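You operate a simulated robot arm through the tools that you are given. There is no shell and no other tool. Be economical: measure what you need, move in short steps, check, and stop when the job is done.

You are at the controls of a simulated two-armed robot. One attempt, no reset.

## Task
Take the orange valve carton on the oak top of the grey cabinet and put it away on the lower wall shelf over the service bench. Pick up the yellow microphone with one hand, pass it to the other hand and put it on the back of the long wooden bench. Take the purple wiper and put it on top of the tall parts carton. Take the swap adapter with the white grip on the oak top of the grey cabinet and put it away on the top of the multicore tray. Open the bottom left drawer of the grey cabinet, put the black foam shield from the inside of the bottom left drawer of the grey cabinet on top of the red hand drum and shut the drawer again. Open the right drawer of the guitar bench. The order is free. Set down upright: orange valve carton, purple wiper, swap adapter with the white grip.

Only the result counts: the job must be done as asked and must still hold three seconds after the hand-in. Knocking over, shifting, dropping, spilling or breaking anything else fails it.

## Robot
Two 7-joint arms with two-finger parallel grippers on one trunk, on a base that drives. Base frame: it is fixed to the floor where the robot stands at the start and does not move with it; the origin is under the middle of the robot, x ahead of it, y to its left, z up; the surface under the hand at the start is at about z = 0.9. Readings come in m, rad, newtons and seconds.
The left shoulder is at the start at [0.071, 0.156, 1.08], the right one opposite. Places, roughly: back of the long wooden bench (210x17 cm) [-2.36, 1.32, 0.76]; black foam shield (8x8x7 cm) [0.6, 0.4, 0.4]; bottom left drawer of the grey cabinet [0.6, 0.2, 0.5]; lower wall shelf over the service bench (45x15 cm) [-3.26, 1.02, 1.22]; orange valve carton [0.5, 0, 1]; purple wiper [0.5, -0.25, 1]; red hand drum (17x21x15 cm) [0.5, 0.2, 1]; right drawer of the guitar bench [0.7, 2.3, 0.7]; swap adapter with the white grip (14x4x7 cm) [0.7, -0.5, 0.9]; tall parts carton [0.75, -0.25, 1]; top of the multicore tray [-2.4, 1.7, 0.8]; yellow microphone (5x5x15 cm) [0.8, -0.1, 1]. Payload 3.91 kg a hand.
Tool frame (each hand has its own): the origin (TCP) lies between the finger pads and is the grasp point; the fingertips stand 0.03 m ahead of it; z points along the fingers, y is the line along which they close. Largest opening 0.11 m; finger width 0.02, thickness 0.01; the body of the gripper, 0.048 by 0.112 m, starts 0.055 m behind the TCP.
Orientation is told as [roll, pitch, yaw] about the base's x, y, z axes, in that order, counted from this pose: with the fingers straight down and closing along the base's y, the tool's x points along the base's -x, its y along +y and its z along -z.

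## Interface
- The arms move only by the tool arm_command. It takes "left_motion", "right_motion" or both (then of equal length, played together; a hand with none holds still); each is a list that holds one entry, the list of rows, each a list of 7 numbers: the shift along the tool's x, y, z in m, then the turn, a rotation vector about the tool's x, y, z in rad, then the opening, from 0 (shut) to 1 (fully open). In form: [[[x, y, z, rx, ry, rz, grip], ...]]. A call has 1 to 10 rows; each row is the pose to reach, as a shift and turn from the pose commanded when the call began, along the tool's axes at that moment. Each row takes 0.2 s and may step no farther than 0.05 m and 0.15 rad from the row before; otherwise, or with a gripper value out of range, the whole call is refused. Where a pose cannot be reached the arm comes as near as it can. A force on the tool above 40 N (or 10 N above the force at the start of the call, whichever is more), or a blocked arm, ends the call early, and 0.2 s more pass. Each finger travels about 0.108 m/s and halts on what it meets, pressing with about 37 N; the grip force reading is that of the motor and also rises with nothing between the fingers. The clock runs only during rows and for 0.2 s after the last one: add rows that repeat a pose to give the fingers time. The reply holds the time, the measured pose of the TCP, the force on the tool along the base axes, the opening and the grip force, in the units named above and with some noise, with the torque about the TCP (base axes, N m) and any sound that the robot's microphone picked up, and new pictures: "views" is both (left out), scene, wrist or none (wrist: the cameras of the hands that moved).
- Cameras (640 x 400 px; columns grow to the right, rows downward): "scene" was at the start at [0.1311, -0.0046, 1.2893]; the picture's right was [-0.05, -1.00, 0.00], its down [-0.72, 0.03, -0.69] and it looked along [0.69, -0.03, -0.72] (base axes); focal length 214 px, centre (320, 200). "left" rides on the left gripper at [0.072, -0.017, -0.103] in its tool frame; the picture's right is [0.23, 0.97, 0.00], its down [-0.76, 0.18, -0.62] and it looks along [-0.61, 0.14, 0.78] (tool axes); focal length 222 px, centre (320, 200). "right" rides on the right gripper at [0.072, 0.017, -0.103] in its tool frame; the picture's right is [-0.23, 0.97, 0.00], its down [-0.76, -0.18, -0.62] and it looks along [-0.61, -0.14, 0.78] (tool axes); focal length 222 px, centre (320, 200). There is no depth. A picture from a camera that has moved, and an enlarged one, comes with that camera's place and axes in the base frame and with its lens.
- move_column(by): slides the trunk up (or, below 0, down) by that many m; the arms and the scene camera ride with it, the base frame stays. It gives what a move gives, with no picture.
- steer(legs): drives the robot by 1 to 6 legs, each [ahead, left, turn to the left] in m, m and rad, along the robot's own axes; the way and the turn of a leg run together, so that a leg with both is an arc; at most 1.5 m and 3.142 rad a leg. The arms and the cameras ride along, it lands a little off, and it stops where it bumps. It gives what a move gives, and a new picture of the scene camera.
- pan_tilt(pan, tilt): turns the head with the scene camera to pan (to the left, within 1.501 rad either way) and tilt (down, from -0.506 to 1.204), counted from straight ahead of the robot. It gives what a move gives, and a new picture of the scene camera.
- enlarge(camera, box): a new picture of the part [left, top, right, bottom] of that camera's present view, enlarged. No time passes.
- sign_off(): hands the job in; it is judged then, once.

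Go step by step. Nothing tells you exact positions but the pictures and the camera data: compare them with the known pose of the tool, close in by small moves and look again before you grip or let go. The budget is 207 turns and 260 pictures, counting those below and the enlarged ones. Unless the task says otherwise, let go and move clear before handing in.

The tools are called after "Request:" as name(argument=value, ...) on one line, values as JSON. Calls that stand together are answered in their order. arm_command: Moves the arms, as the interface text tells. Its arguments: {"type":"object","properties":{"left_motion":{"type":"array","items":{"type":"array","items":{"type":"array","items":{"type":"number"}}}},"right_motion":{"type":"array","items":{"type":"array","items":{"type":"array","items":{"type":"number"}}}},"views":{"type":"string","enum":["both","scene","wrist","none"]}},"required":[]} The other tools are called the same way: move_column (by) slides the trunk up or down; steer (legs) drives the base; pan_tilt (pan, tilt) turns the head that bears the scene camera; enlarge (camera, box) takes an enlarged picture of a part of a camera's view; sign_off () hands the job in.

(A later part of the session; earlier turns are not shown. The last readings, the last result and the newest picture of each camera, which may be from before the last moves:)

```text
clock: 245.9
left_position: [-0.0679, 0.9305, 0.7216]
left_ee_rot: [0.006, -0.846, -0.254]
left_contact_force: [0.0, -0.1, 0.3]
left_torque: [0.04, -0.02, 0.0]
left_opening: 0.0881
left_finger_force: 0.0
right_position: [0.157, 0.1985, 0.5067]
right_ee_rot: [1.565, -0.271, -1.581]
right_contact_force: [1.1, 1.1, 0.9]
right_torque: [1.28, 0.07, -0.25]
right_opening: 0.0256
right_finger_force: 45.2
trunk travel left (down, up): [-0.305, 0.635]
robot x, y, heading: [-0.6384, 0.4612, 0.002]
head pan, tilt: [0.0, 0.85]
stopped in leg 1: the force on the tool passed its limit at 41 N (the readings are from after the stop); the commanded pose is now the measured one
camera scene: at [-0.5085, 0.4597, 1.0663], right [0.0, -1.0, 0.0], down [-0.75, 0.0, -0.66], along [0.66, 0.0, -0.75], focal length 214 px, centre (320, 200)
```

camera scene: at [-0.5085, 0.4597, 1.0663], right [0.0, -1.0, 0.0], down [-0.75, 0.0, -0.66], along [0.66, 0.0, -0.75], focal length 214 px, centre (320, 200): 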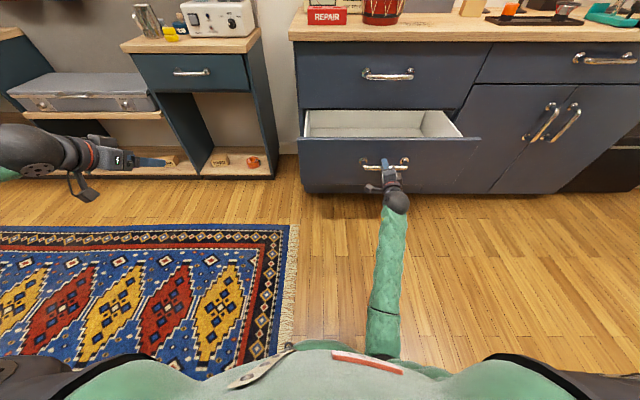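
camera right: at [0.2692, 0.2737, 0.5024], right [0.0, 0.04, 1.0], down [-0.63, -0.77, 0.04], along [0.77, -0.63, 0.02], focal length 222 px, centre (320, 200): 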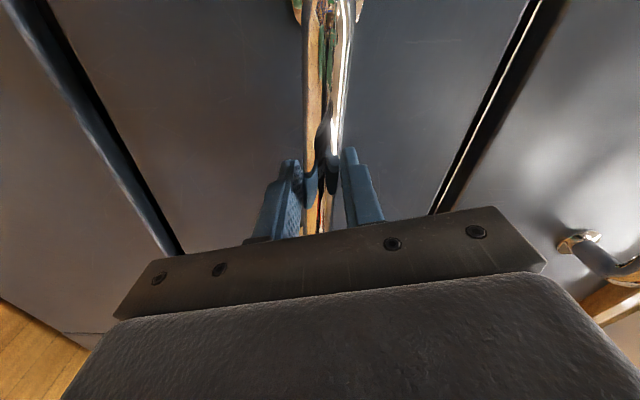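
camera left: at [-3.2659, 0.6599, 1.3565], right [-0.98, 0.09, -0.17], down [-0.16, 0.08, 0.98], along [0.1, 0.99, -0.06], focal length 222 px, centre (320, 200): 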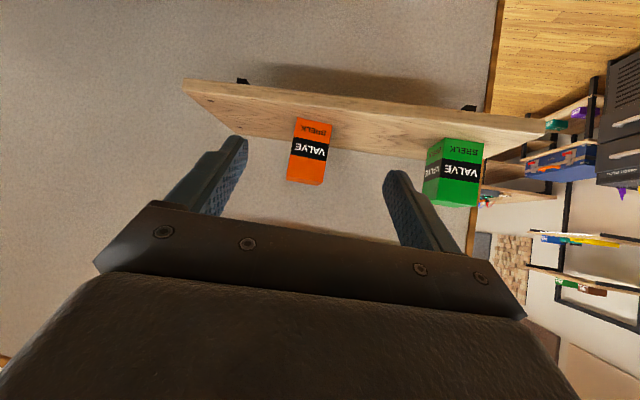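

Open about 22 cm; I try a bit more.

Request:
steer(legs=[[-0.12, 0, 0]])

```text
clock: 246.8
left_position: [-0.0984, 0.9313, 0.7214]
left_ee_rot: [0.005, -0.848, -0.255]
left_contact_force: [-0.8, 0.4, -0.3]
left_torque: [0.0, 0.0, 0.0]
left_opening: 0.0879
left_finger_force: 0.0
right_position: [0.1289, 0.198, 0.5047]
right_ee_rot: [1.566, -0.269, -1.582]
right_contact_force: [0.8, -0.8, 2.5]
right_torque: [1.36, -0.04, 0.82]
right_opening: 0.0257
right_finger_force: 45.1
trunk travel left (down, up): [-0.305, 0.635]
robot x, y, heading: [-0.6676, 0.4585, 0.008]
head pan, tilt: [0.0, 0.85]
stopped in leg 1: the robot was blocked; the commanded pose is now the measured one
camera scene: at [-0.539, 0.4601, 1.0662], right [0.0, -1.0, 0.0], down [-0.75, 0.0, -0.66], along [0.66, 0.0, -0.75], focal length 214 px, centre (320, 200)
```

scene: 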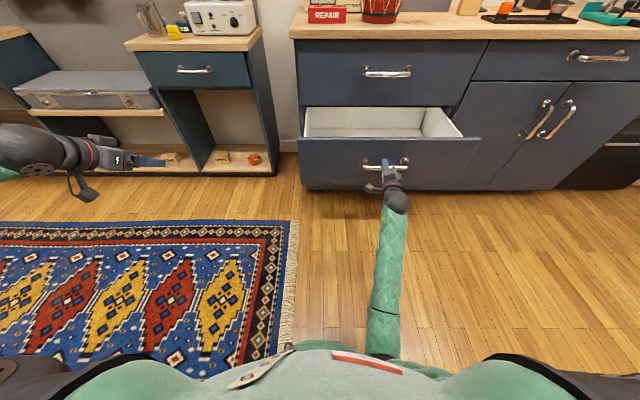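

That is the end stop. I release the handle, back off a little and raise the trunk to look into the drawer.

Request:
arm_command(right_motion=[[[0, 0, 0, 0, 0, 0, 0.3], [0, 0, 0, 0, 0, 0, 0.6], [0, 0, -0.03, 0, 0, 0, 0.6], [0, 0, -0.06, 0, 0, 0, 0.6], [0, 0, -0.06, 0, 0, 0, 0.6]]], views="none")

Request:
move_column(by=0.4)

Request:
pan_tilt(pan=0.0, tilt=0.95)

```text
clock: 248.0
left_position: [-0.0974, 0.9325, 0.7258]
left_ee_rot: [-0.002, -0.848, -0.253]
left_contact_force: [-0.3, 0.6, -0.4]
left_torque: [-0.04, 0.0, -0.01]
left_opening: 0.0881
left_finger_force: 0.0
right_position: [0.0725, 0.2029, 0.5226]
right_ee_rot: [1.582, -0.277, -1.583]
right_contact_force: [-0.9, 0.0, -0.5]
right_torque: [-0.03, 0.0, -0.03]
right_opening: 0.0661
right_finger_force: 0.1
trunk travel left (down, up): [-0.305, 0.635]
robot x, y, heading: [-0.6662, 0.4596, 0.007]
head pan, tilt: [0.0, 0.85]
```

```text
clock: 251.8
left_position: [-0.0967, 0.9322, 1.122]
left_ee_rot: [0.007, -0.846, -0.252]
left_contact_force: [0.4, 0.8, 0.1]
left_torque: [0.0, 0.01, -0.02]
left_opening: 0.0879
left_finger_force: 0.0
right_position: [0.0685, 0.1998, 0.9072]
right_ee_rot: [1.566, -0.272, -1.582]
right_contact_force: [-0.2, 0.5, 0.2]
right_torque: [0.01, 0.02, 0.0]
right_opening: 0.0657
right_finger_force: 0.0
trunk travel left (down, up): [-0.705, 0.235]
robot x, y, heading: [-0.672, 0.4622, 0.003]
head pan, tilt: [0.0, 0.85]
```

```text
clock: 252.5
left_position: [-0.0977, 0.9305, 1.1216]
left_ee_rot: [0.006, -0.847, -0.256]
left_contact_force: [-0.2, -0.1, -0.1]
left_torque: [0.0, 0.0, 0.03]
left_opening: 0.0882
left_finger_force: 0.1
right_position: [0.0673, 0.2, 0.9061]
right_ee_rot: [1.565, -0.27, -1.581]
right_contact_force: [-0.2, 0.0, 0.1]
right_torque: [-0.02, -0.01, 0.0]
right_opening: 0.066
right_finger_force: 0.2
trunk travel left (down, up): [-0.705, 0.235]
robot x, y, heading: [-0.6691, 0.4617, 0.002]
head pan, tilt: [0.0, 0.949]
camera scene: at [-0.5443, 0.46, 1.4586], right [0.0, -1.0, 0.0], down [-0.81, 0.0, -0.58], along [0.58, 0.0, -0.81], focal length 214 px, centre (320, 200)
```

scene: 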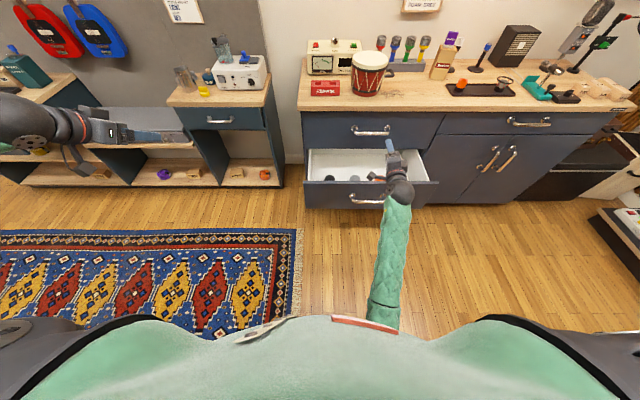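

Request:
enlarge(camera="scene", box=[290, 130, 450, 220])

```text
4.00 times, centred on (370, 175) of scene
camera zoom: at [-0.5443, 0.46, 1.4586], right [0.0, -1.0, 0.0], down [-0.81, 0.0, -0.58], along [0.58, 0.0, -0.81], focal length 858 px, centre (120, 300)
```

zoom: 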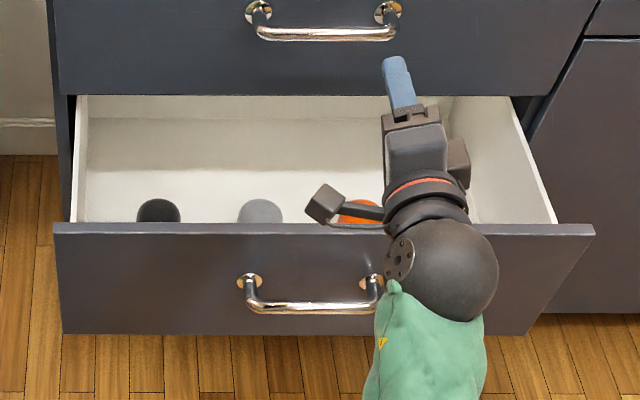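

The black foam is the leftmost piece in the drawer. First I return the right hand to a tool-down pose, out of the way.

Request:
arm_command(right_motion=[[[-0.005, 0.019, 0, 0.0713, 0.095, -0.0726, 0.5], [-0.011, 0.038, 0, 0.1426, 0.19, -0.145, 0.5], [-0.016, 0.057, 0, 0.214, 0.285, -0.218, 0.5], [-0.022, 0.076, 0, 0.285, 0.38, -0.29, 0.5], [-0.027, 0.095, 0, 0.3565, 0.4746, -0.363, 0.5], [-0.032, 0.115, 0, 0.428, 0.5696, -0.4354, 0.5], [-0.038, 0.134, 0, 0.499, 0.6645, -0.508, 0.5], [-0.043, 0.153, 0, 0.57, 0.7594, -0.5806, 0.5], [-0.049, 0.172, 0, 0.6416, 0.8544, -0.653, 0.5], [-0.054, 0.192, 0, 0.713, 0.949, -0.7257, 0.5]]], views="none")

```text
clock: 254.7
left_position: [-0.0955, 0.9315, 1.1204]
left_ee_rot: [0.005, -0.846, -0.254]
left_contact_force: [0.2, -0.2, 0.1]
left_torque: [-0.01, 0.02, -0.02]
left_opening: 0.0879
left_finger_force: 0.0
right_position: [0.0699, 0.1987, 1.1036]
right_ee_rot: [0.346, -0.32, -0.354]
right_contact_force: [-0.2, 0.2, 0.2]
right_torque: [0.01, -0.01, 0.0]
right_opening: 0.0551
right_finger_force: 0.1
trunk travel left (down, up): [-0.705, 0.235]
robot x, y, heading: [-0.6652, 0.4617, -0.001]
head pan, tilt: [0.0, 0.949]
```

Request:
arm_command(right_motion=[[[0, 0, 0, 0.0713, 0.095, -0.0726, 0.5], [0, 0, 0, 0.1426, 0.19, -0.145, 0.5], [0, 0, 0, 0.214, 0.285, -0.218, 0.5], [0, 0, 0, 0.285, 0.38, -0.29, 0.5], [0, 0, 0, 0.285, 0.38, -0.29, 0.5]]], left_motion=[[[0, 0, 0, 0, 0.11, 0, 1], [0, 0, 0, 0, 0.22, 0, 1], [0, 0, 0, 0, 0.33, 0, 1], [0, 0, 0, 0, 0.44, 0, 1], [0, 0, 0, 0, 0.44, 0, 1]]], views="none")

Request:
arm_command(right_motion=[[[0, -0.04, -0.02, 0, 0, 0, 0.5], [0, -0.08, -0.04, 0, 0, 0, 0.5], [0, -0.12, -0.06, 0, 0, 0, 0.5], [0, -0.16, -0.08, 0, 0, 0, 0.5], [0, -0.2, -0.1, 0, 0, 0, 0.5], [0, -0.24, -0.12, 0, 0, 0, 0.5]]], left_motion=[[[0, -0.04, 0, 0, 0, 0, 1], [0, -0.085, 0, 0, 0, 0, 1], [0, -0.13, 0, 0, 0, 0, 1], [0, -0.175, 0, 0, 0, 0, 1], [0, -0.22, 0, 0, 0, 0, 1], [0, -0.26, 0, 0, 0, 0, 1]]], views="scene")

```text
clock: 255.9
left_position: [-0.0988, 0.9303, 1.1228]
left_ee_rot: [0.006, -0.407, -0.253]
left_contact_force: [-0.6, 0.4, 0.2]
left_torque: [0.02, 0.0, 0.02]
left_opening: 0.1101
left_finger_force: 0.0
right_position: [0.0698, 0.199, 1.1064]
right_ee_rot: [0.0, 0.002, -0.001]
right_contact_force: [0.5, -0.3, -0.2]
right_torque: [0.04, 0.0, -0.03]
right_opening: 0.0552
right_finger_force: 0.1
trunk travel left (down, up): [-0.705, 0.235]
robot x, y, heading: [-0.6667, 0.4622, 0.006]
head pan, tilt: [0.0, 0.949]
```

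```text
clock: 257.3
left_position: [-0.1313, 0.6767, 1.1229]
left_ee_rot: [0.008, -0.406, -0.253]
left_contact_force: [-0.5, -1.0, 0.1]
left_torque: [0.01, -0.03, 0.0]
left_opening: 0.11
left_finger_force: 0.0
left hand out of reach, approached as far as the arm can: row 5, 6
right_position: [0.0717, -0.0408, 1.2225]
right_ee_rot: [0.003, 0.004, 0.001]
right_contact_force: [-0.1, 0.1, -0.1]
right_torque: [-0.01, 0.02, -0.01]
right_opening: 0.0549
right_finger_force: 0.0
trunk travel left (down, up): [-0.705, 0.235]
robot x, y, heading: [-0.6644, 0.459, 0.004]
head pan, tilt: [0.0, 0.949]
camera scene: at [-0.5441, 0.4574, 1.4585], right [0.0, -1.0, 0.0], down [-0.81, 0.0, -0.58], along [0.58, 0.0, -0.81], focal length 214 px, centre (320, 200)
```

scene: 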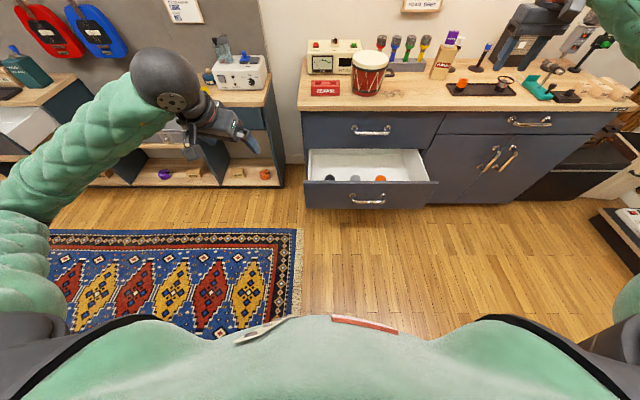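

Drawer with three foam pieces is clear: black at left. I drive forward-right so the left hand works over it.

Request:
steer(legs=[[0, -0.24, 0], [0.34, 0, 0]])

Request:
enlarge(camera="left", box=[0, 0, 640, 400])

```text
clock: 260.9
left_position: [0.2126, 0.4405, 1.123]
left_ee_rot: [0.002, -0.405, -0.253]
left_contact_force: [-0.6, 0.2, -0.1]
left_torque: [0.01, 0.04, -0.02]
left_opening: 0.1098
left_finger_force: 0.1
right_position: [0.4147, -0.2788, 1.2235]
right_ee_rot: [0.0, 0.002, -0.004]
right_contact_force: [-0.1, 0.4, -0.3]
right_torque: [0.0, 0.01, -0.01]
right_opening: 0.055
right_finger_force: 0.0
trunk travel left (down, up): [-0.705, 0.235]
robot x, y, heading: [-0.3258, 0.2246, 0.001]
head pan, tilt: [0.0, 0.949]
camera scene: at [-0.2004, 0.2229, 1.4585], right [0.0, -1.0, 0.0], down [-0.81, 0.0, -0.58], along [0.58, 0.0, -0.81], focal length 214 px, centre (320, 200)
```

scene: 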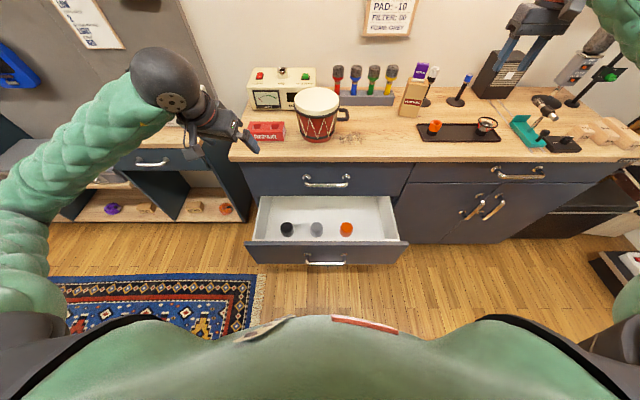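

```text
1.00 times, centred on (320, 200) of left (not enlarged: the box is as wide or as high as the picture)
camera zoom: at [0.1047, 0.4497, 1.1895], right [0.04, 1.0, -0.09], down [0.48, 0.06, 0.87], along [0.87, -0.08, -0.48], focal length 222 px, centre (320, 200)
```

zoom: 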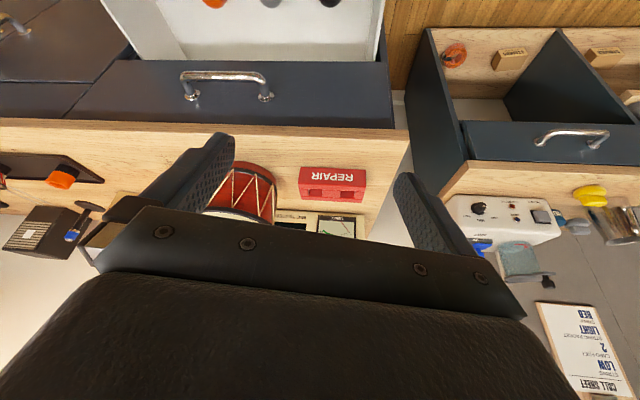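

Request:
enlarge(camera="scene", box=[230, 160, 420, 280])

```text
3.33 times, centred on (325, 220) of scene
camera zoom: at [-0.2004, 0.2229, 1.4585], right [0.0, -1.0, 0.0], down [-0.81, 0.0, -0.58], along [0.58, 0.0, -0.81], focal length 715 px, centre (303, 133)
```

zoom: 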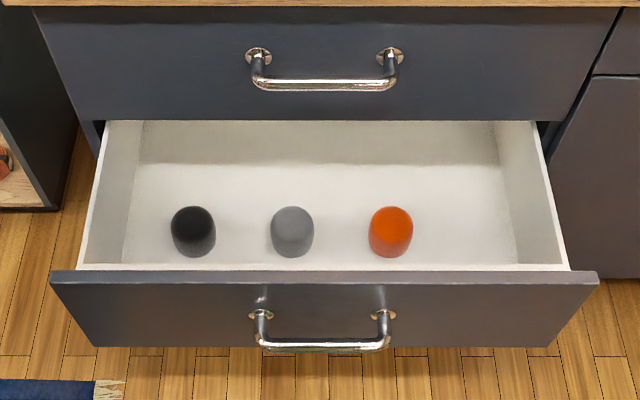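

Black foam: about (0.348,0.402), top z≈0.46. The left hand descends in front of the oak edge, above the drawer.

Request:
arm_command(left_motion=[[[0.01325, -0.0022, 0.0447, 0, 0, 0, 1], [0.0265, -0.0044, 0.0894, 0, 0, 0, 1], [0.03975, -0.0066, 0.1341, 0, 0, 0, 1], [0.053, -0.0088, 0.1788, 0, 0, 0, 1], [0.06625, -0.011, 0.2235, 0, 0, 0, 1], [0.0795, -0.0132, 0.2682, 0, 0, 0, 1], [0.09275, -0.0154, 0.3129, 0, 0, 0, 1], [0.106, -0.0176, 0.3576, 0, 0, 0, 1], [0.11925, -0.0198, 0.4023, 0, 0, 0, 1], [0.1325, -0.022, 0.4469, 0, 0, 0, 1]]])

```text
clock: 263.1
left_position: [0.2611, 0.4082, 0.6584]
left_ee_rot: [0.005, -0.407, -0.256]
left_contact_force: [-0.3, 0.3, -0.4]
left_torque: [0.0, 0.0, 0.0]
left_opening: 0.11
left_finger_force: 0.0
right_position: [0.4154, -0.2776, 1.2246]
right_ee_rot: [0.001, 0.001, -0.003]
right_contact_force: [0.6, 0.5, 0.3]
right_torque: [0.01, -0.02, 0.02]
right_opening: 0.0551
right_finger_force: 0.1
trunk travel left (down, up): [-0.705, 0.235]
robot x, y, heading: [-0.3266, 0.2237, -0.001]
head pan, tilt: [0.0, 0.949]
camera scene: at [-0.2004, 0.2229, 1.4585], right [0.0, -1.0, 0.0], down [-0.81, 0.0, -0.58], along [0.58, 0.0, -0.81], focal length 214 px, centre (320, 200)
camera left: at [0.1537, 0.4178, 0.7255], right [0.04, 1.0, -0.09], down [0.48, 0.06, 0.87], along [0.87, -0.08, -0.48], focal length 222 px, centre (320, 200)
```

scene: 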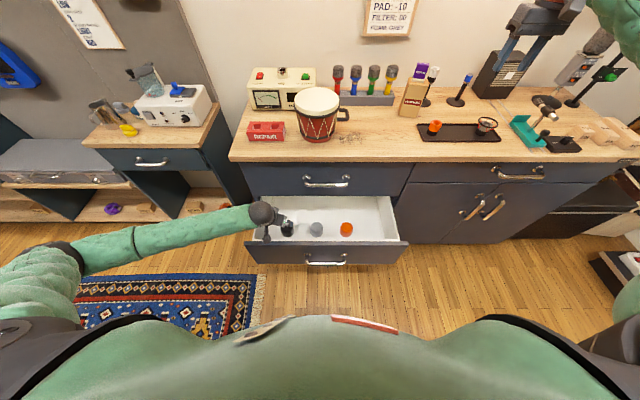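
left: 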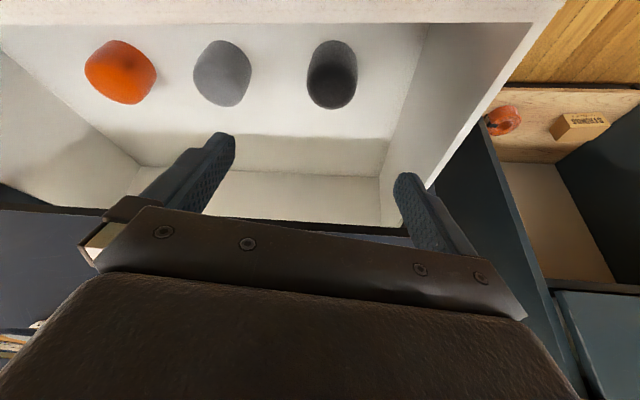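

I move forward and down into the drawer, stopping above the foam.

Request:
arm_command(left_motion=[[[-0.012, 0.004, 0.035, 0, 0, 0, 1], [-0.02, 0.008, 0.075, 0, 0, 0, 1], [-0.022, 0.012, 0.115, 0, 0, 0, 1], [-0.02, 0.0147, 0.1587, 0, 0, 0, 1], [-0.02, 0.0147, 0.1587, 0, 0, 0, 1]]], views="wrist")

```text
clock: 264.3
left_position: [0.339, 0.401, 0.5219]
left_ee_rot: [0.003, -0.406, -0.258]
left_contact_force: [-0.8, 0.2, 0.6]
left_torque: [-0.01, -0.03, -0.03]
left_opening: 0.1101
left_finger_force: 0.1
right_position: [0.4124, -0.279, 1.2244]
right_ee_rot: [0.0, 0.002, -0.005]
right_contact_force: [-0.9, 0.0, 0.5]
right_torque: [0.03, 0.0, 0.0]
right_opening: 0.0551
right_finger_force: 0.1
trunk travel left (down, up): [-0.705, 0.235]
robot x, y, heading: [-0.3285, 0.2242, -0.001]
head pan, tilt: [0.0, 0.949]
camera left: at [0.2306, 0.4103, 0.5886], right [0.04, 1.0, -0.09], down [0.48, 0.06, 0.87], along [0.87, -0.08, -0.48], focal length 222 px, centre (320, 200)
```

left: 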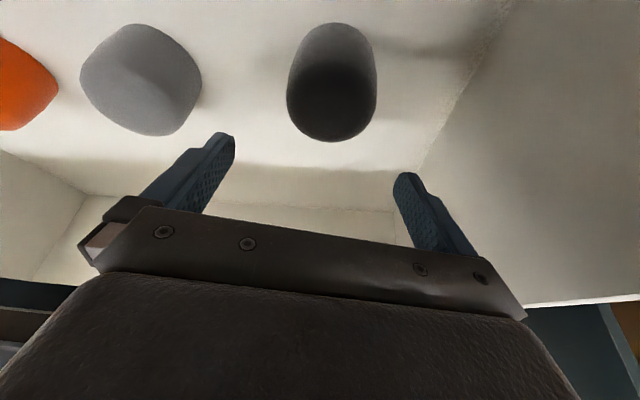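

Foam is right between the fingers. I descend 8 cm and close.

Request:
arm_command(left_motion=[[[0.011, 0.001, 0.0257, 0, 0, 0, 1], [0.022, 0.001, 0.0515, 0, 0, 0, 1], [0.0325, 0.001, 0.076, 0, 0, 0, 1], [0.0325, 0.001, 0.076, 0, 0, 0, 1], [0.0325, 0.001, 0.076, 0, 0, 0, 0.7], [0.0325, 0.001, 0.076, 0, 0, 0, 0.4], [0.0325, 0.001, 0.076, 0, 0, 0, 0.3], [0.0325, 0.001, 0.076, 0, 0, 0, 0.3]]], views="wrist")

```text
clock: 264.7
left_position: [0.3522, 0.4016, 0.5122]
left_ee_rot: [-0.003, -0.424, -0.251]
left_contact_force: [-2.2, 2.2, 44.2]
left_torque: [0.76, 5.5, -0.15]
left_opening: 0.11
left_finger_force: 0.1
right_position: [0.4137, -0.2777, 1.2245]
right_ee_rot: [0.002, 0.003, -0.004]
right_contact_force: [0.8, 0.7, 0.0]
right_torque: [-0.01, 0.0, -0.01]
right_opening: 0.0549
right_finger_force: 0.0
trunk travel left (down, up): [-0.705, 0.235]
robot x, y, heading: [-0.3239, 0.2246, -0.003]
head pan, tilt: [0.0, 0.949]
stopped in row 2 (left hand): the force on the tool passed its limit at 132 N (the readings are from after the stop); the commanded pose is now the measured one
camera left: at [0.2425, 0.4103, 0.5778], right [0.04, 0.99, -0.09], down [0.47, 0.07, 0.88], along [0.88, -0.08, -0.46], focal length 222 px, centre (320, 200)
```

left: 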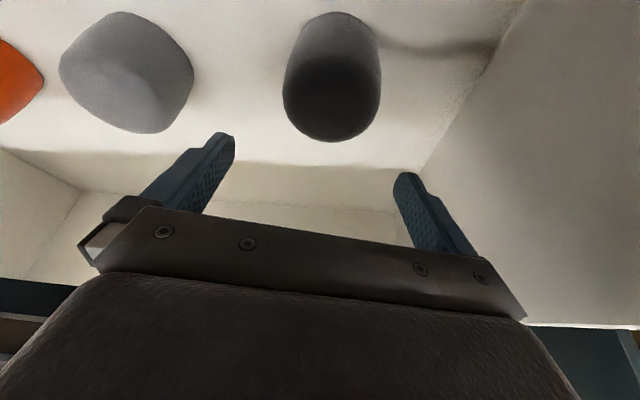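

The hand's underside met the drawer front panel. I lift a little and make the hand more vertical before descending again.

Request:
arm_command(left_motion=[[[-0.009, 0, -0.018, 0, 0, 0, 1], [-0.018, 0, -0.041, 0, 0, 0, 1], [-0.018, 0, -0.041, 0, 0.1, 0, 1], [-0.018, 0, -0.041, 0, 0.2, 0, 1], [-0.018, 0, -0.041, 0, 0.27, 0, 1], [-0.018, 0, -0.041, 0, 0.27, 0, 1]]])

Request:
enlarge(camera="scene", box=[200, 140, 420, 280])

```text
clock: 266.1
left_position: [0.3494, 0.4021, 0.5536]
left_ee_rot: [0.001, -0.151, -0.252]
left_contact_force: [0.4, -1.3, 0.2]
left_torque: [0.0, 0.0, 0.01]
left_opening: 0.1099
left_finger_force: 0.1
right_position: [0.4155, -0.277, 1.2243]
right_ee_rot: [0.0, 0.001, -0.004]
right_contact_force: [-0.8, 0.0, -0.8]
right_torque: [0.01, 0.02, -0.01]
right_opening: 0.055
right_finger_force: 0.1
trunk travel left (down, up): [-0.705, 0.235]
robot x, y, heading: [-0.3278, 0.2261, -0.002]
head pan, tilt: [0.0, 0.949]
camera scene: at [-0.2011, 0.2231, 1.4585], right [0.0, -1.0, 0.0], down [-0.81, 0.0, -0.58], along [0.58, 0.0, -0.81], focal length 214 px, centre (320, 200)
camera left: at [0.2608, 0.4065, 0.6452], right [0.02, 1.0, -0.03], down [0.68, 0.01, 0.73], along [0.73, -0.04, -0.68], focal length 222 px, centre (320, 200)
```

scene: 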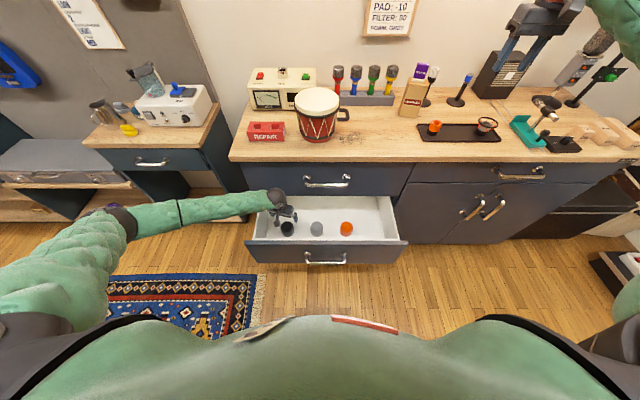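
left: 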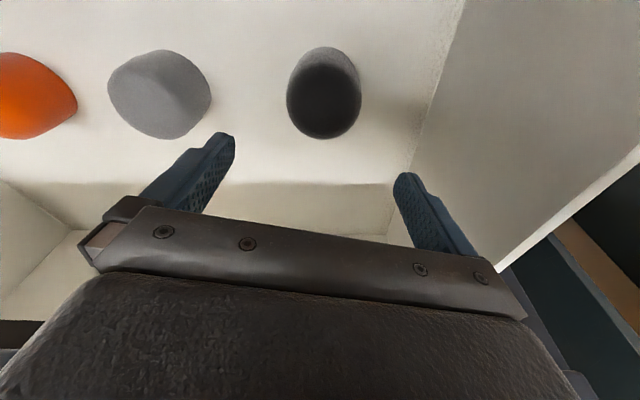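

```text
2.86 times, centred on (310, 210) of scene
camera zoom: at [-0.2011, 0.2231, 1.4585], right [0.0, -1.0, 0.0], down [-0.81, 0.0, -0.58], along [0.58, 0.0, -0.81], focal length 613 px, centre (349, 171)
```

zoom: 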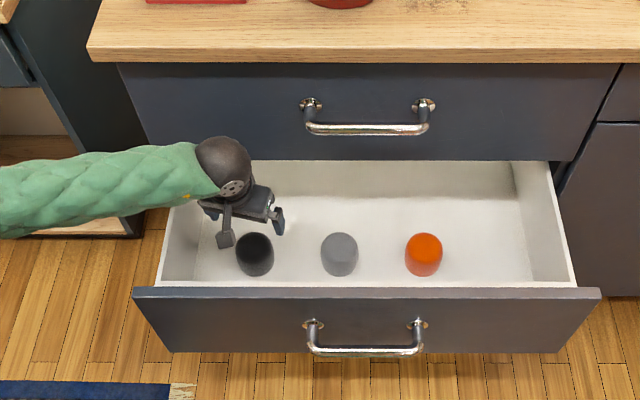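

Now more upright and clear of the panel. I descend in small steps again.

Request:
arm_command(left_motion=[[[0.006, 0, 0.028, 0, 0, 0, 1], [0.011, 0, 0.056, 0, 0, 0, 1], [0.016, 0, 0.084, 0, 0, 0, 1], [0.02, 0, 0.11, 0, 0, 0, 1], [0.02, 0, 0.11, 0, 0, 0, 1]]], views="wrist")

```text
clock: 267.3
left_position: [0.3431, 0.4006, 0.441]
left_ee_rot: [-0.001, -0.148, -0.25]
left_contact_force: [0.3, -0.1, 0.8]
left_torque: [0.01, 0.0, 0.02]
left_opening: 0.1099
left_finger_force: 0.1
right_position: [0.4145, -0.2776, 1.2235]
right_ee_rot: [0.002, 0.002, -0.004]
right_contact_force: [0.1, 0.3, -0.3]
right_torque: [0.01, 0.01, -0.01]
right_opening: 0.0548
right_finger_force: 0.0
trunk travel left (down, up): [-0.705, 0.235]
robot x, y, heading: [-0.3238, 0.2224, -0.0]
head pan, tilt: [0.0, 0.949]
camera left: at [0.256, 0.4048, 0.5335], right [0.02, 1.0, -0.03], down [0.68, 0.01, 0.73], along [0.73, -0.04, -0.68], focal length 222 px, centre (320, 200)
```

left: 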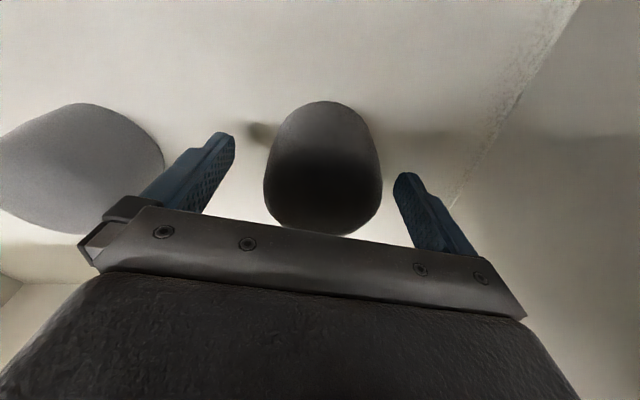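

In position; close on the foam and lift slowly.

Request:
arm_command(left_motion=[[[0, 0, 0, 0, 0, 0, 0.7], [0, 0, 0, 0, 0, 0, 0.4], [0, 0, 0, 0, 0, 0, 0.3], [0, 0, 0, 0, 0, 0, 0.3], [-0.001, 0, -0.008, 0, 0, 0, 0.3], [-0.003, 0, -0.02, 0, 0, 0, 0.3], [-0.005, 0, -0.035, 0, 0, 0, 0.3]]], views="wrist")

```text
clock: 268.9
left_position: [0.3467, 0.403, 0.4758]
left_ee_rot: [-0.001, -0.15, -0.25]
left_contact_force: [-1.0, -0.3, -0.8]
left_torque: [-0.05, 0.01, -0.01]
left_opening: 0.0666
left_finger_force: 36.6
right_position: [0.4152, -0.2777, 1.2246]
right_ee_rot: [0.003, 0.001, -0.004]
right_contact_force: [1.4, -1.6, 0.2]
right_torque: [0.03, -0.03, -0.05]
right_opening: 0.055
right_finger_force: 0.1
trunk travel left (down, up): [-0.705, 0.235]
robot x, y, heading: [-0.3254, 0.2261, 0.0]
head pan, tilt: [0.0, 0.949]
camera left: at [0.2577, 0.4071, 0.5683], right [0.02, 1.0, -0.03], down [0.68, 0.01, 0.73], along [0.73, -0.04, -0.68], focal length 222 px, centre (320, 200)
```

left: 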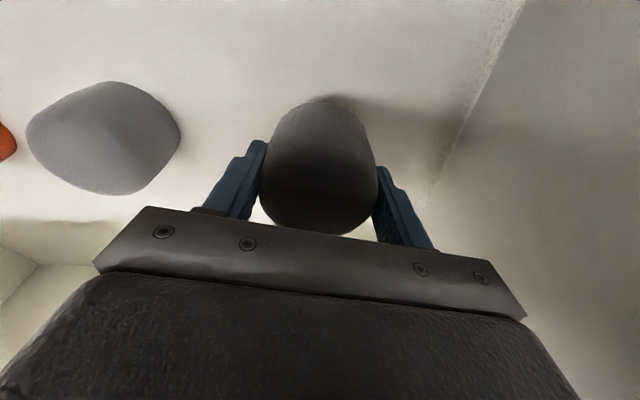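

Foam held. I raise it, draw back clear of the oak overhang and lift out.

Request:
arm_command(left_motion=[[[-0.005, 0, -0.035, 0, 0, 0, 0.3], [-0.0105, 0, -0.069, 0, 0, 0, 0.3], [0.0177, 0, -0.0836, 0, 0, 0, 0.3], [0.0564, 0, -0.0945, 0, 0, 0, 0.3], [0.0854, 0, -0.104, 0, 0, 0, 0.3], [0.0794, 0, -0.1435, 0, 0, 0, 0.3], [0.0734, 0, -0.183, 0, 0, 0, 0.3], [0.0674, 0, -0.2226, 0, 0, 0, 0.3], [0.0614, 0, -0.262, 0, 0, 0, 0.3], [0.0554, 0, -0.3017, 0, 0, 0, 0.3]]], views="none")

```text
clock: 271.1
left_position: [0.2493, 0.4274, 0.7681]
left_ee_rot: [0.001, -0.148, -0.249]
left_contact_force: [0.4, -0.1, -0.5]
left_torque: [-0.02, 0.01, -0.03]
left_opening: 0.0657
left_finger_force: 36.8
right_position: [0.4139, -0.2775, 1.2234]
right_ee_rot: [0.001, 0.002, -0.003]
right_contact_force: [-0.7, -0.6, -0.2]
right_torque: [-0.03, -0.02, 0.02]
right_opening: 0.0548
right_finger_force: 0.2
trunk travel left (down, up): [-0.705, 0.235]
robot x, y, heading: [-0.3225, 0.2229, -0.0]
head pan, tilt: [0.0, 0.949]
```

Request:
arm_command(left_motion=[[[-0.0068, 0, -0.0445, 0, 0, 0, 0.3], [-0.0135, 0, -0.089, 0, 0, 0, 0.3], [-0.02, 0, -0.1335, 0, 0, 0, 0.3], [-0.027, 0, -0.178, 0, 0, 0, 0.3], [-0.034, 0, -0.2225, 0, 0, 0, 0.3], [-0.0405, 0, -0.267, 0, 0, 0, 0.3], [-0.047, 0, -0.3115, 0, 0, 0, 0.3], [-0.054, 0, -0.356, 0, 0, 0, 0.3], [-0.0607, 0, -0.4, 0, 0, 0, 0.3], [-0.066, 0, -0.435, 0, 0, 0, 0.3]]])

Request:
enlarge(camera="scene", box=[200, 50, 400, 200])

```text
clock: 273.3
left_position: [0.2499, 0.428, 1.2079]
left_ee_rot: [-0.001, -0.15, -0.252]
left_contact_force: [-0.1, 0.3, -0.2]
left_torque: [0.0, -0.03, 0.0]
left_opening: 0.0655
left_finger_force: 36.9
right_position: [0.4142, -0.2771, 1.2221]
right_ee_rot: [0.003, 0.002, -0.002]
right_contact_force: [-0.5, 0.1, 0.1]
right_torque: [-0.01, -0.01, 0.01]
right_opening: 0.0552
right_finger_force: 0.1
trunk travel left (down, up): [-0.705, 0.235]
robot x, y, heading: [-0.3262, 0.2258, 0.003]
head pan, tilt: [0.0, 0.949]
camera scene: at [-0.2009, 0.2225, 1.4584], right [0.0, -1.0, 0.0], down [-0.81, 0.0, -0.58], along [0.58, 0.0, -0.81], focal length 214 px, centre (320, 200)
camera left: at [0.1621, 0.4321, 1.2997], right [0.02, 1.0, -0.03], down [0.68, 0.01, 0.73], along [0.73, -0.04, -0.68], focal length 222 px, centre (320, 200)
```

scene: 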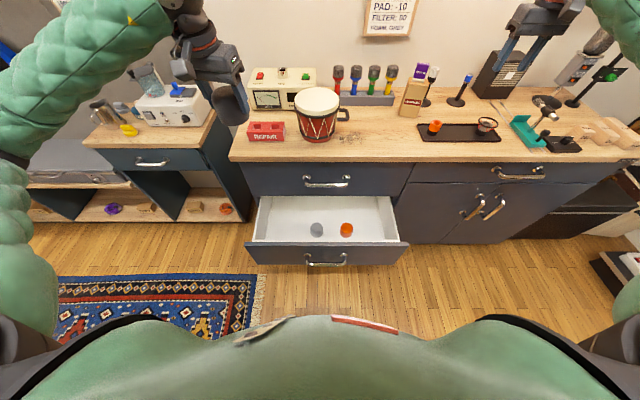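
left: 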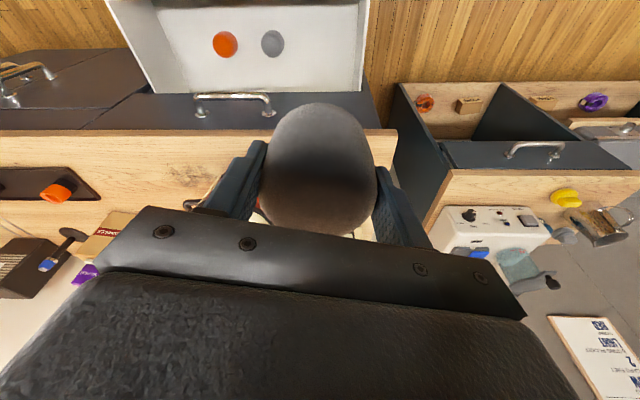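

```text
2.67 times, centred on (300, 125) of scene
camera zoom: at [-0.2009, 0.2225, 1.4584], right [0.0, -1.0, 0.0], down [-0.81, 0.0, -0.58], along [0.58, 0.0, -0.81], focal length 572 px, centre (373, 400)
```

zoom: 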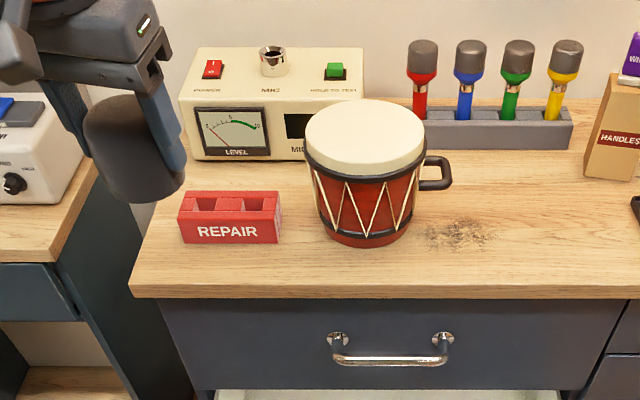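

Drum top centre ≈ (0.53,0.233,1.036). I carry the foam over it.

Request:
arm_command(left_motion=[[[-0.0344, -0.0132, 0.005, 0, 0, 0, 0.3], [-0.0689, -0.0264, 0.01, 0, 0, 0, 0.3], [-0.1033, -0.0397, 0.016, 0, 0, 0, 0.3], [-0.1378, -0.0529, 0.021, 0, 0, 0, 0.3], [-0.1722, -0.0661, 0.026, 0, 0, 0, 0.3], [-0.2067, -0.0793, 0.031, 0, 0, 0, 0.3], [-0.2411, -0.0926, 0.05, 0, 0, 0, 0.3], [-0.2756, -0.1058, 0.07, 0, 0, 0, 0.3], [-0.31, -0.119, 0.087, 0, 0, 0, 0.3], [-0.31, -0.119, 0.087, 0, 0, 0, 0.3]]])

Request:
enlarge(camera="scene", box=[200, 30, 400, 180])

```text
clock: 275.5
left_position: [0.5298, 0.2337, 1.1658]
left_ee_rot: [0.0, -0.151, -0.25]
left_contact_force: [0.1, 0.5, 0.4]
left_torque: [-0.05, -0.01, -0.01]
left_opening: 0.0654
left_finger_force: 37.0
right_position: [0.4151, -0.2764, 1.2241]
right_ee_rot: [0.0, 0.001, -0.003]
right_contact_force: [-0.7, 0.8, -0.4]
right_torque: [-0.04, -0.02, -0.01]
right_opening: 0.0552
right_finger_force: 0.1
trunk travel left (down, up): [-0.705, 0.235]
robot x, y, heading: [-0.324, 0.2214, -0.004]
head pan, tilt: [0.0, 0.949]
camera scene: at [-0.2013, 0.224, 1.4586], right [0.0, -1.0, 0.0], down [-0.81, 0.0, -0.58], along [0.58, 0.0, -0.81], focal length 214 px, centre (320, 200)
camera left: at [0.4417, 0.2373, 1.2588], right [0.02, 1.0, -0.03], down [0.68, 0.01, 0.73], along [0.73, -0.04, -0.68], focal length 222 px, centre (320, 200)
```

scene: 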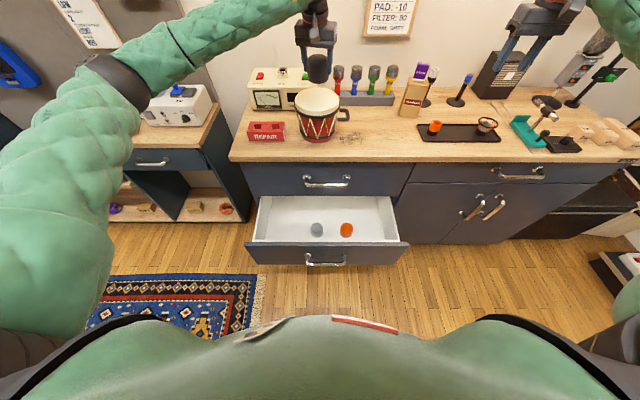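
left: 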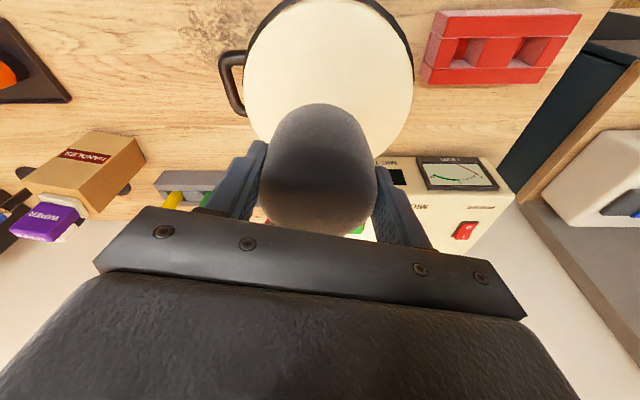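

```text
2.67 times, centred on (300, 105) of scene
camera zoom: at [-0.2013, 0.224, 1.4586], right [0.0, -1.0, 0.0], down [-0.81, 0.0, -0.58], along [0.58, 0.0, -0.81], focal length 572 px, centre (373, 453)
```

zoom: 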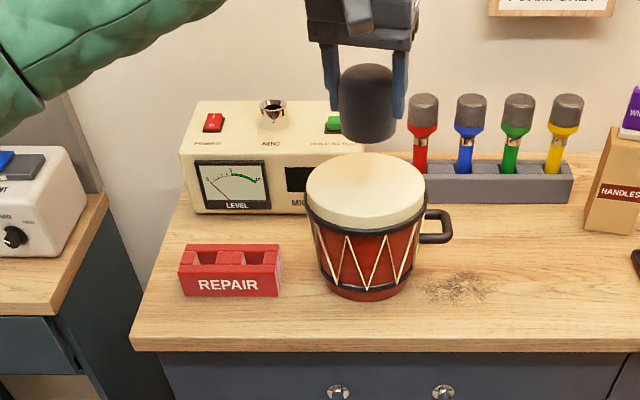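

The drum centre reads about x=0.515; I shift back slightly and lower to near contact.

Request:
arm_command(left_motion=[[[0.012, -0.002, 0.018, 0, 0, 0, 0.3], [0.018, -0.003, 0.04, 0, 0, 0, 0.3], [0.0222, -0.003, 0.0624, 0, 0, 0, 0.3], [0.0222, -0.003, 0.0624, 0, 0, 0, 0.3]]], views="none")

Request:
enlarge(camera="scene", box=[240, 40, 380, 150])

```text
clock: 276.5
left_position: [0.5184, 0.2326, 1.1012]
left_ee_rot: [0.001, -0.15, -0.253]
left_contact_force: [1.0, 0.7, 6.6]
left_torque: [0.17, 0.03, -0.06]
left_opening: 0.0653
left_finger_force: 37.0
right_position: [0.4135, -0.2774, 1.2231]
right_ee_rot: [-0.001, 0.002, -0.004]
right_contact_force: [0.1, 0.3, 0.7]
right_torque: [-0.04, -0.01, -0.02]
right_opening: 0.055
right_finger_force: 0.0
trunk travel left (down, up): [-0.705, 0.235]
robot x, y, heading: [-0.3266, 0.2246, 0.001]
head pan, tilt: [0.0, 0.949]
```

```text
3.64 times, centred on (310, 95) of scene
camera zoom: at [-0.201, 0.2228, 1.4587], right [0.0, -1.0, 0.0], down [-0.81, 0.0, -0.58], along [0.58, 0.0, -0.81], focal length 780 px, centre (356, 582)
```

zoom: 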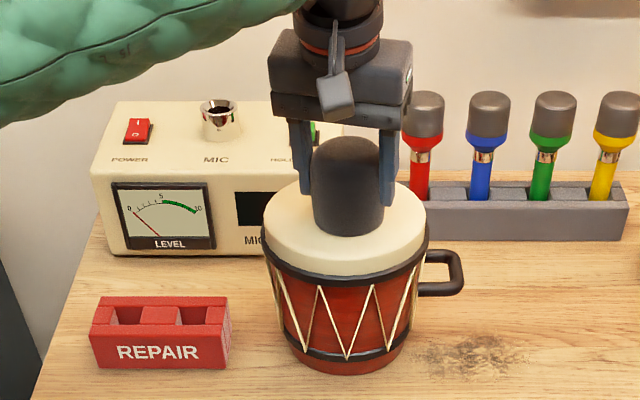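

The foam touches the drum head. I release and lift away.

Request:
arm_command(left_motion=[[[0, 0, 0.001, 0, 0, 0, 0.3], [0, 0, 0.001, 0, 0, 0, 0.65], [0, 0, 0.001, 0, 0, 0, 0.9], [0, 0, 0.001, 0, 0, 0, 0.9], [-0.003, 0, -0.02, 0, 0, 0, 0.9], [-0.007, 0, -0.05, 0, 0, 0, 0.9], [-0.014, 0, -0.09, 0, 0, 0, 0.9], [-0.02, 0, -0.13, 0, 0, 0, 0.9]]], views="none")

Request:
enlarge(camera="scene", box=[220, 30, 420, 170])

```text
clock: 278.3
left_position: [0.5167, 0.2329, 1.2346]
left_ee_rot: [0.001, -0.15, -0.251]
left_contact_force: [1.3, 0.1, 0.6]
left_torque: [0.05, -0.02, -0.01]
left_opening: 0.0992
left_finger_force: 0.1
right_position: [0.4133, -0.2776, 1.2237]
right_ee_rot: [0.001, 0.003, -0.005]
right_contact_force: [0.2, 0.5, 0.6]
right_torque: [0.04, -0.05, -0.02]
right_opening: 0.0551
right_finger_force: 0.0
trunk travel left (down, up): [-0.705, 0.235]
robot x, y, heading: [-0.327, 0.2253, -0.0]
head pan, tilt: [0.0, 0.949]
```

```text
2.86 times, centred on (320, 100) of scene
camera zoom: at [-0.2019, 0.2225, 1.4585], right [0.0, -1.0, 0.0], down [-0.81, 0.0, -0.58], along [0.58, 0.0, -0.81], focal length 613 px, centre (320, 486)
```

zoom: 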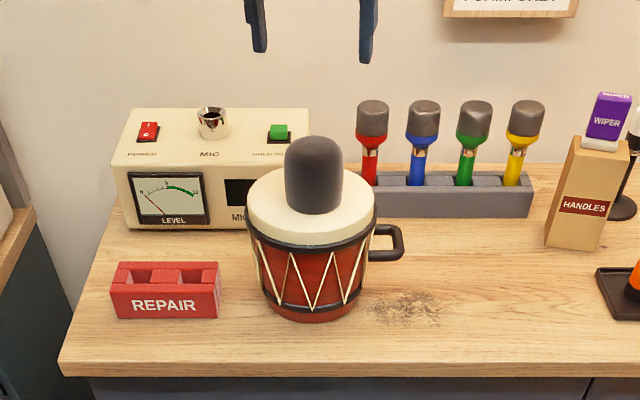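

Foam sits on the drum. Now I retract, back off, and lower the closed left hand in front of the drawer to push it shut.

Request:
arm_command(left_motion=[[[0.03, -0.005, -0.01, 0, 0, 0, 0.5], [0.06, -0.012, -0.02, 0, 0, 0, 0], [0.09, -0.02, -0.02, 0, 0, 0, 0], [0.12, -0.03, -0.02, 0, 0, 0, 0]]], views="none")

Request:
steer(legs=[[-0.33, 0, 0]])

Request:
move_column(by=-0.4)

```text
clock: 279.3
left_position: [0.3893, 0.2341, 1.2345]
left_ee_rot: [-0.001, -0.151, -0.25]
left_contact_force: [0.6, 0.5, 0.5]
left_torque: [0.04, -0.01, 0.01]
left_opening: 0.0
left_finger_force: 36.5
right_position: [0.414, -0.2762, 1.2249]
right_ee_rot: [-0.001, 0.002, -0.004]
right_contact_force: [-0.8, 0.6, 0.5]
right_torque: [0.02, 0.0, -0.02]
right_opening: 0.055
right_finger_force: 0.0
trunk travel left (down, up): [-0.705, 0.235]
robot x, y, heading: [-0.3247, 0.2262, 0.004]
head pan, tilt: [0.0, 0.949]
```

```text
clock: 281.5
left_position: [0.0598, 0.2342, 1.2362]
left_ee_rot: [0.0, -0.148, -0.252]
left_contact_force: [0.4, 0.2, -0.3]
left_torque: [-0.01, -0.01, 0.05]
left_opening: 0.0
left_finger_force: 36.6
right_position: [0.0818, -0.2782, 1.2237]
right_ee_rot: [0.002, 0.0, -0.007]
right_contact_force: [-0.5, -0.7, 0.1]
right_torque: [0.02, 0.0, 0.0]
right_opening: 0.0552
right_finger_force: 0.2
trunk travel left (down, up): [-0.705, 0.235]
robot x, y, heading: [-0.6589, 0.2224, -0.001]
head pan, tilt: [0.0, 0.949]
camera scene: at [-0.5331, 0.2227, 1.4585], right [0.0, -1.0, 0.0], down [-0.81, 0.0, -0.58], along [0.58, 0.0, -0.81], focal length 214 px, centre (320, 200)
```

scene: 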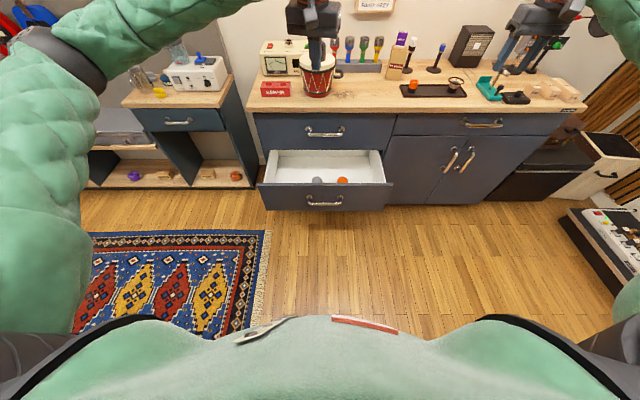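

```text
clock: 285.3
left_position: [0.0581, 0.234, 0.8361]
left_ee_rot: [-0.002, -0.151, -0.25]
left_contact_force: [-0.4, 1.1, 0.0]
left_torque: [0.0, 0.01, 0.0]
left_opening: 0.0002
left_finger_force: 36.4
right_position: [0.0813, -0.278, 0.8236]
right_ee_rot: [0.002, 0.002, -0.006]
right_contact_force: [0.2, -0.2, 0.8]
right_torque: [-0.02, -0.02, 0.01]
right_opening: 0.0551
right_finger_force: 0.0
trunk travel left (down, up): [-0.305, 0.635]
robot x, y, heading: [-0.6583, 0.2229, 0.001]
head pan, tilt: [0.0, 0.949]
```

I lower the left fist to handle height and raise the right hand above table level.

Request:
arm_command(left_motion=[[[0.006, 0, 0.04, 0, 0, 0, 0], [0.012, 0, 0.08, 0, 0, 0, 0], [0.018, 0, 0.12, 0, 0, 0, 0], [0.024, 0, 0.16, 0, 0, 0, 0], [0.03, 0, 0.2, 0, 0, 0, 0], [0.036, 0, 0.24, 0, 0, 0, 0], [0.042, 0, 0.28, 0, 0, 0, 0], [0.047, 0, 0.31, 0, 0, 0, 0]]], right_motion=[[[0, 0, -0.048, 0, 0, 0, 0.5], [0, 0, -0.096, 0, 0, 0, 0.5], [0, 0, -0.144, 0, 0, 0, 0.5], [0, 0, -0.192, 0, 0, 0, 0.5], [0, 0, -0.24, 0, 0, 0, 0.5], [0, 0, -0.288, 0, 0, 0, 0.5], [0, 0, -0.336, 0, 0, 0, 0.5], [0, 0, -0.37, 0, 0, 0, 0.5]]], views="scene")

```text
clock: 287.1
left_position: [0.0591, 0.2349, 0.5176]
left_ee_rot: [0.0, -0.15, -0.252]
left_contact_force: [-0.5, -0.1, 0.7]
left_torque: [-0.02, -0.02, -0.03]
left_opening: 0.0002
left_finger_force: 36.2
right_position: [0.0818, -0.2794, 1.193]
right_ee_rot: [-0.001, 0.001, -0.007]
right_contact_force: [0.4, 0.7, -0.3]
right_torque: [-0.02, 0.05, 0.0]
right_opening: 0.055
right_finger_force: 0.1
trunk travel left (down, up): [-0.305, 0.635]
robot x, y, heading: [-0.6506, 0.2252, -0.003]
head pan, tilt: [0.0, 0.949]
camera scene: at [-0.533, 0.2234, 1.0585], right [0.0, -1.0, 0.0], down [-0.81, 0.0, -0.58], along [0.58, 0.0, -0.81], focal length 214 px, centre (320, 200)
```

scene: 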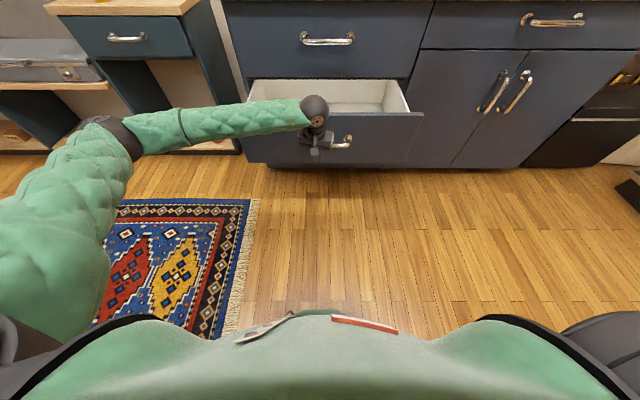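

I tilt the fist back a bit for clearance under the top, then push by driving forward.

Request:
arm_command(left_motion=[[[0, 0, 0, 0, -0.12, 0, 0], [0, 0, 0, 0, -0.25, 0, 0], [0, 0, 0, 0, -0.3, 0, 0]]], views="none")

Request:
steer(legs=[[0.2, 0, 0]])

```text
clock: 287.9
left_position: [0.0593, 0.233, 0.5216]
left_ee_rot: [0.0, -0.449, -0.251]
left_contact_force: [0.6, -0.6, 0.2]
left_torque: [0.0, -0.01, -0.02]
left_opening: 0.0
left_finger_force: 37.0
right_position: [0.0826, -0.2791, 1.1917]
right_ee_rot: [0.0, 0.002, -0.004]
right_contact_force: [0.0, 0.0, 0.1]
right_torque: [-0.04, -0.02, 0.0]
right_opening: 0.055
right_finger_force: 0.0
trunk travel left (down, up): [-0.305, 0.635]
robot x, y, heading: [-0.6582, 0.221, -0.0]
head pan, tilt: [0.0, 0.949]
```

```text
clock: 289.5
left_position: [0.2625, 0.2353, 0.5185]
left_ee_rot: [0.001, -0.448, -0.247]
left_contact_force: [0.3, 0.3, -0.8]
left_torque: [-0.01, -0.01, 0.0]
left_opening: 0.0
left_finger_force: 36.9
right_position: [0.288, -0.277, 1.191]
right_ee_rot: [0.0, 0.005, -0.001]
right_contact_force: [0.0, -0.3, -1.0]
right_torque: [-0.01, 0.02, 0.01]
right_opening: 0.055
right_finger_force: 0.1
trunk travel left (down, up): [-0.305, 0.635]
robot x, y, heading: [-0.4531, 0.2222, 0.004]
head pan, tilt: [0.0, 0.949]
camera scene: at [-0.3286, 0.2234, 1.0583], right [0.0, -1.0, 0.0], down [-0.81, 0.0, -0.58], along [0.58, 0.0, -0.81], focal length 214 px, centre (320, 200)
```

scene: 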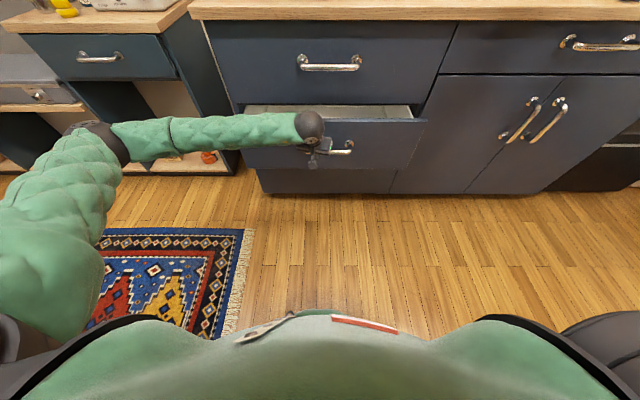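

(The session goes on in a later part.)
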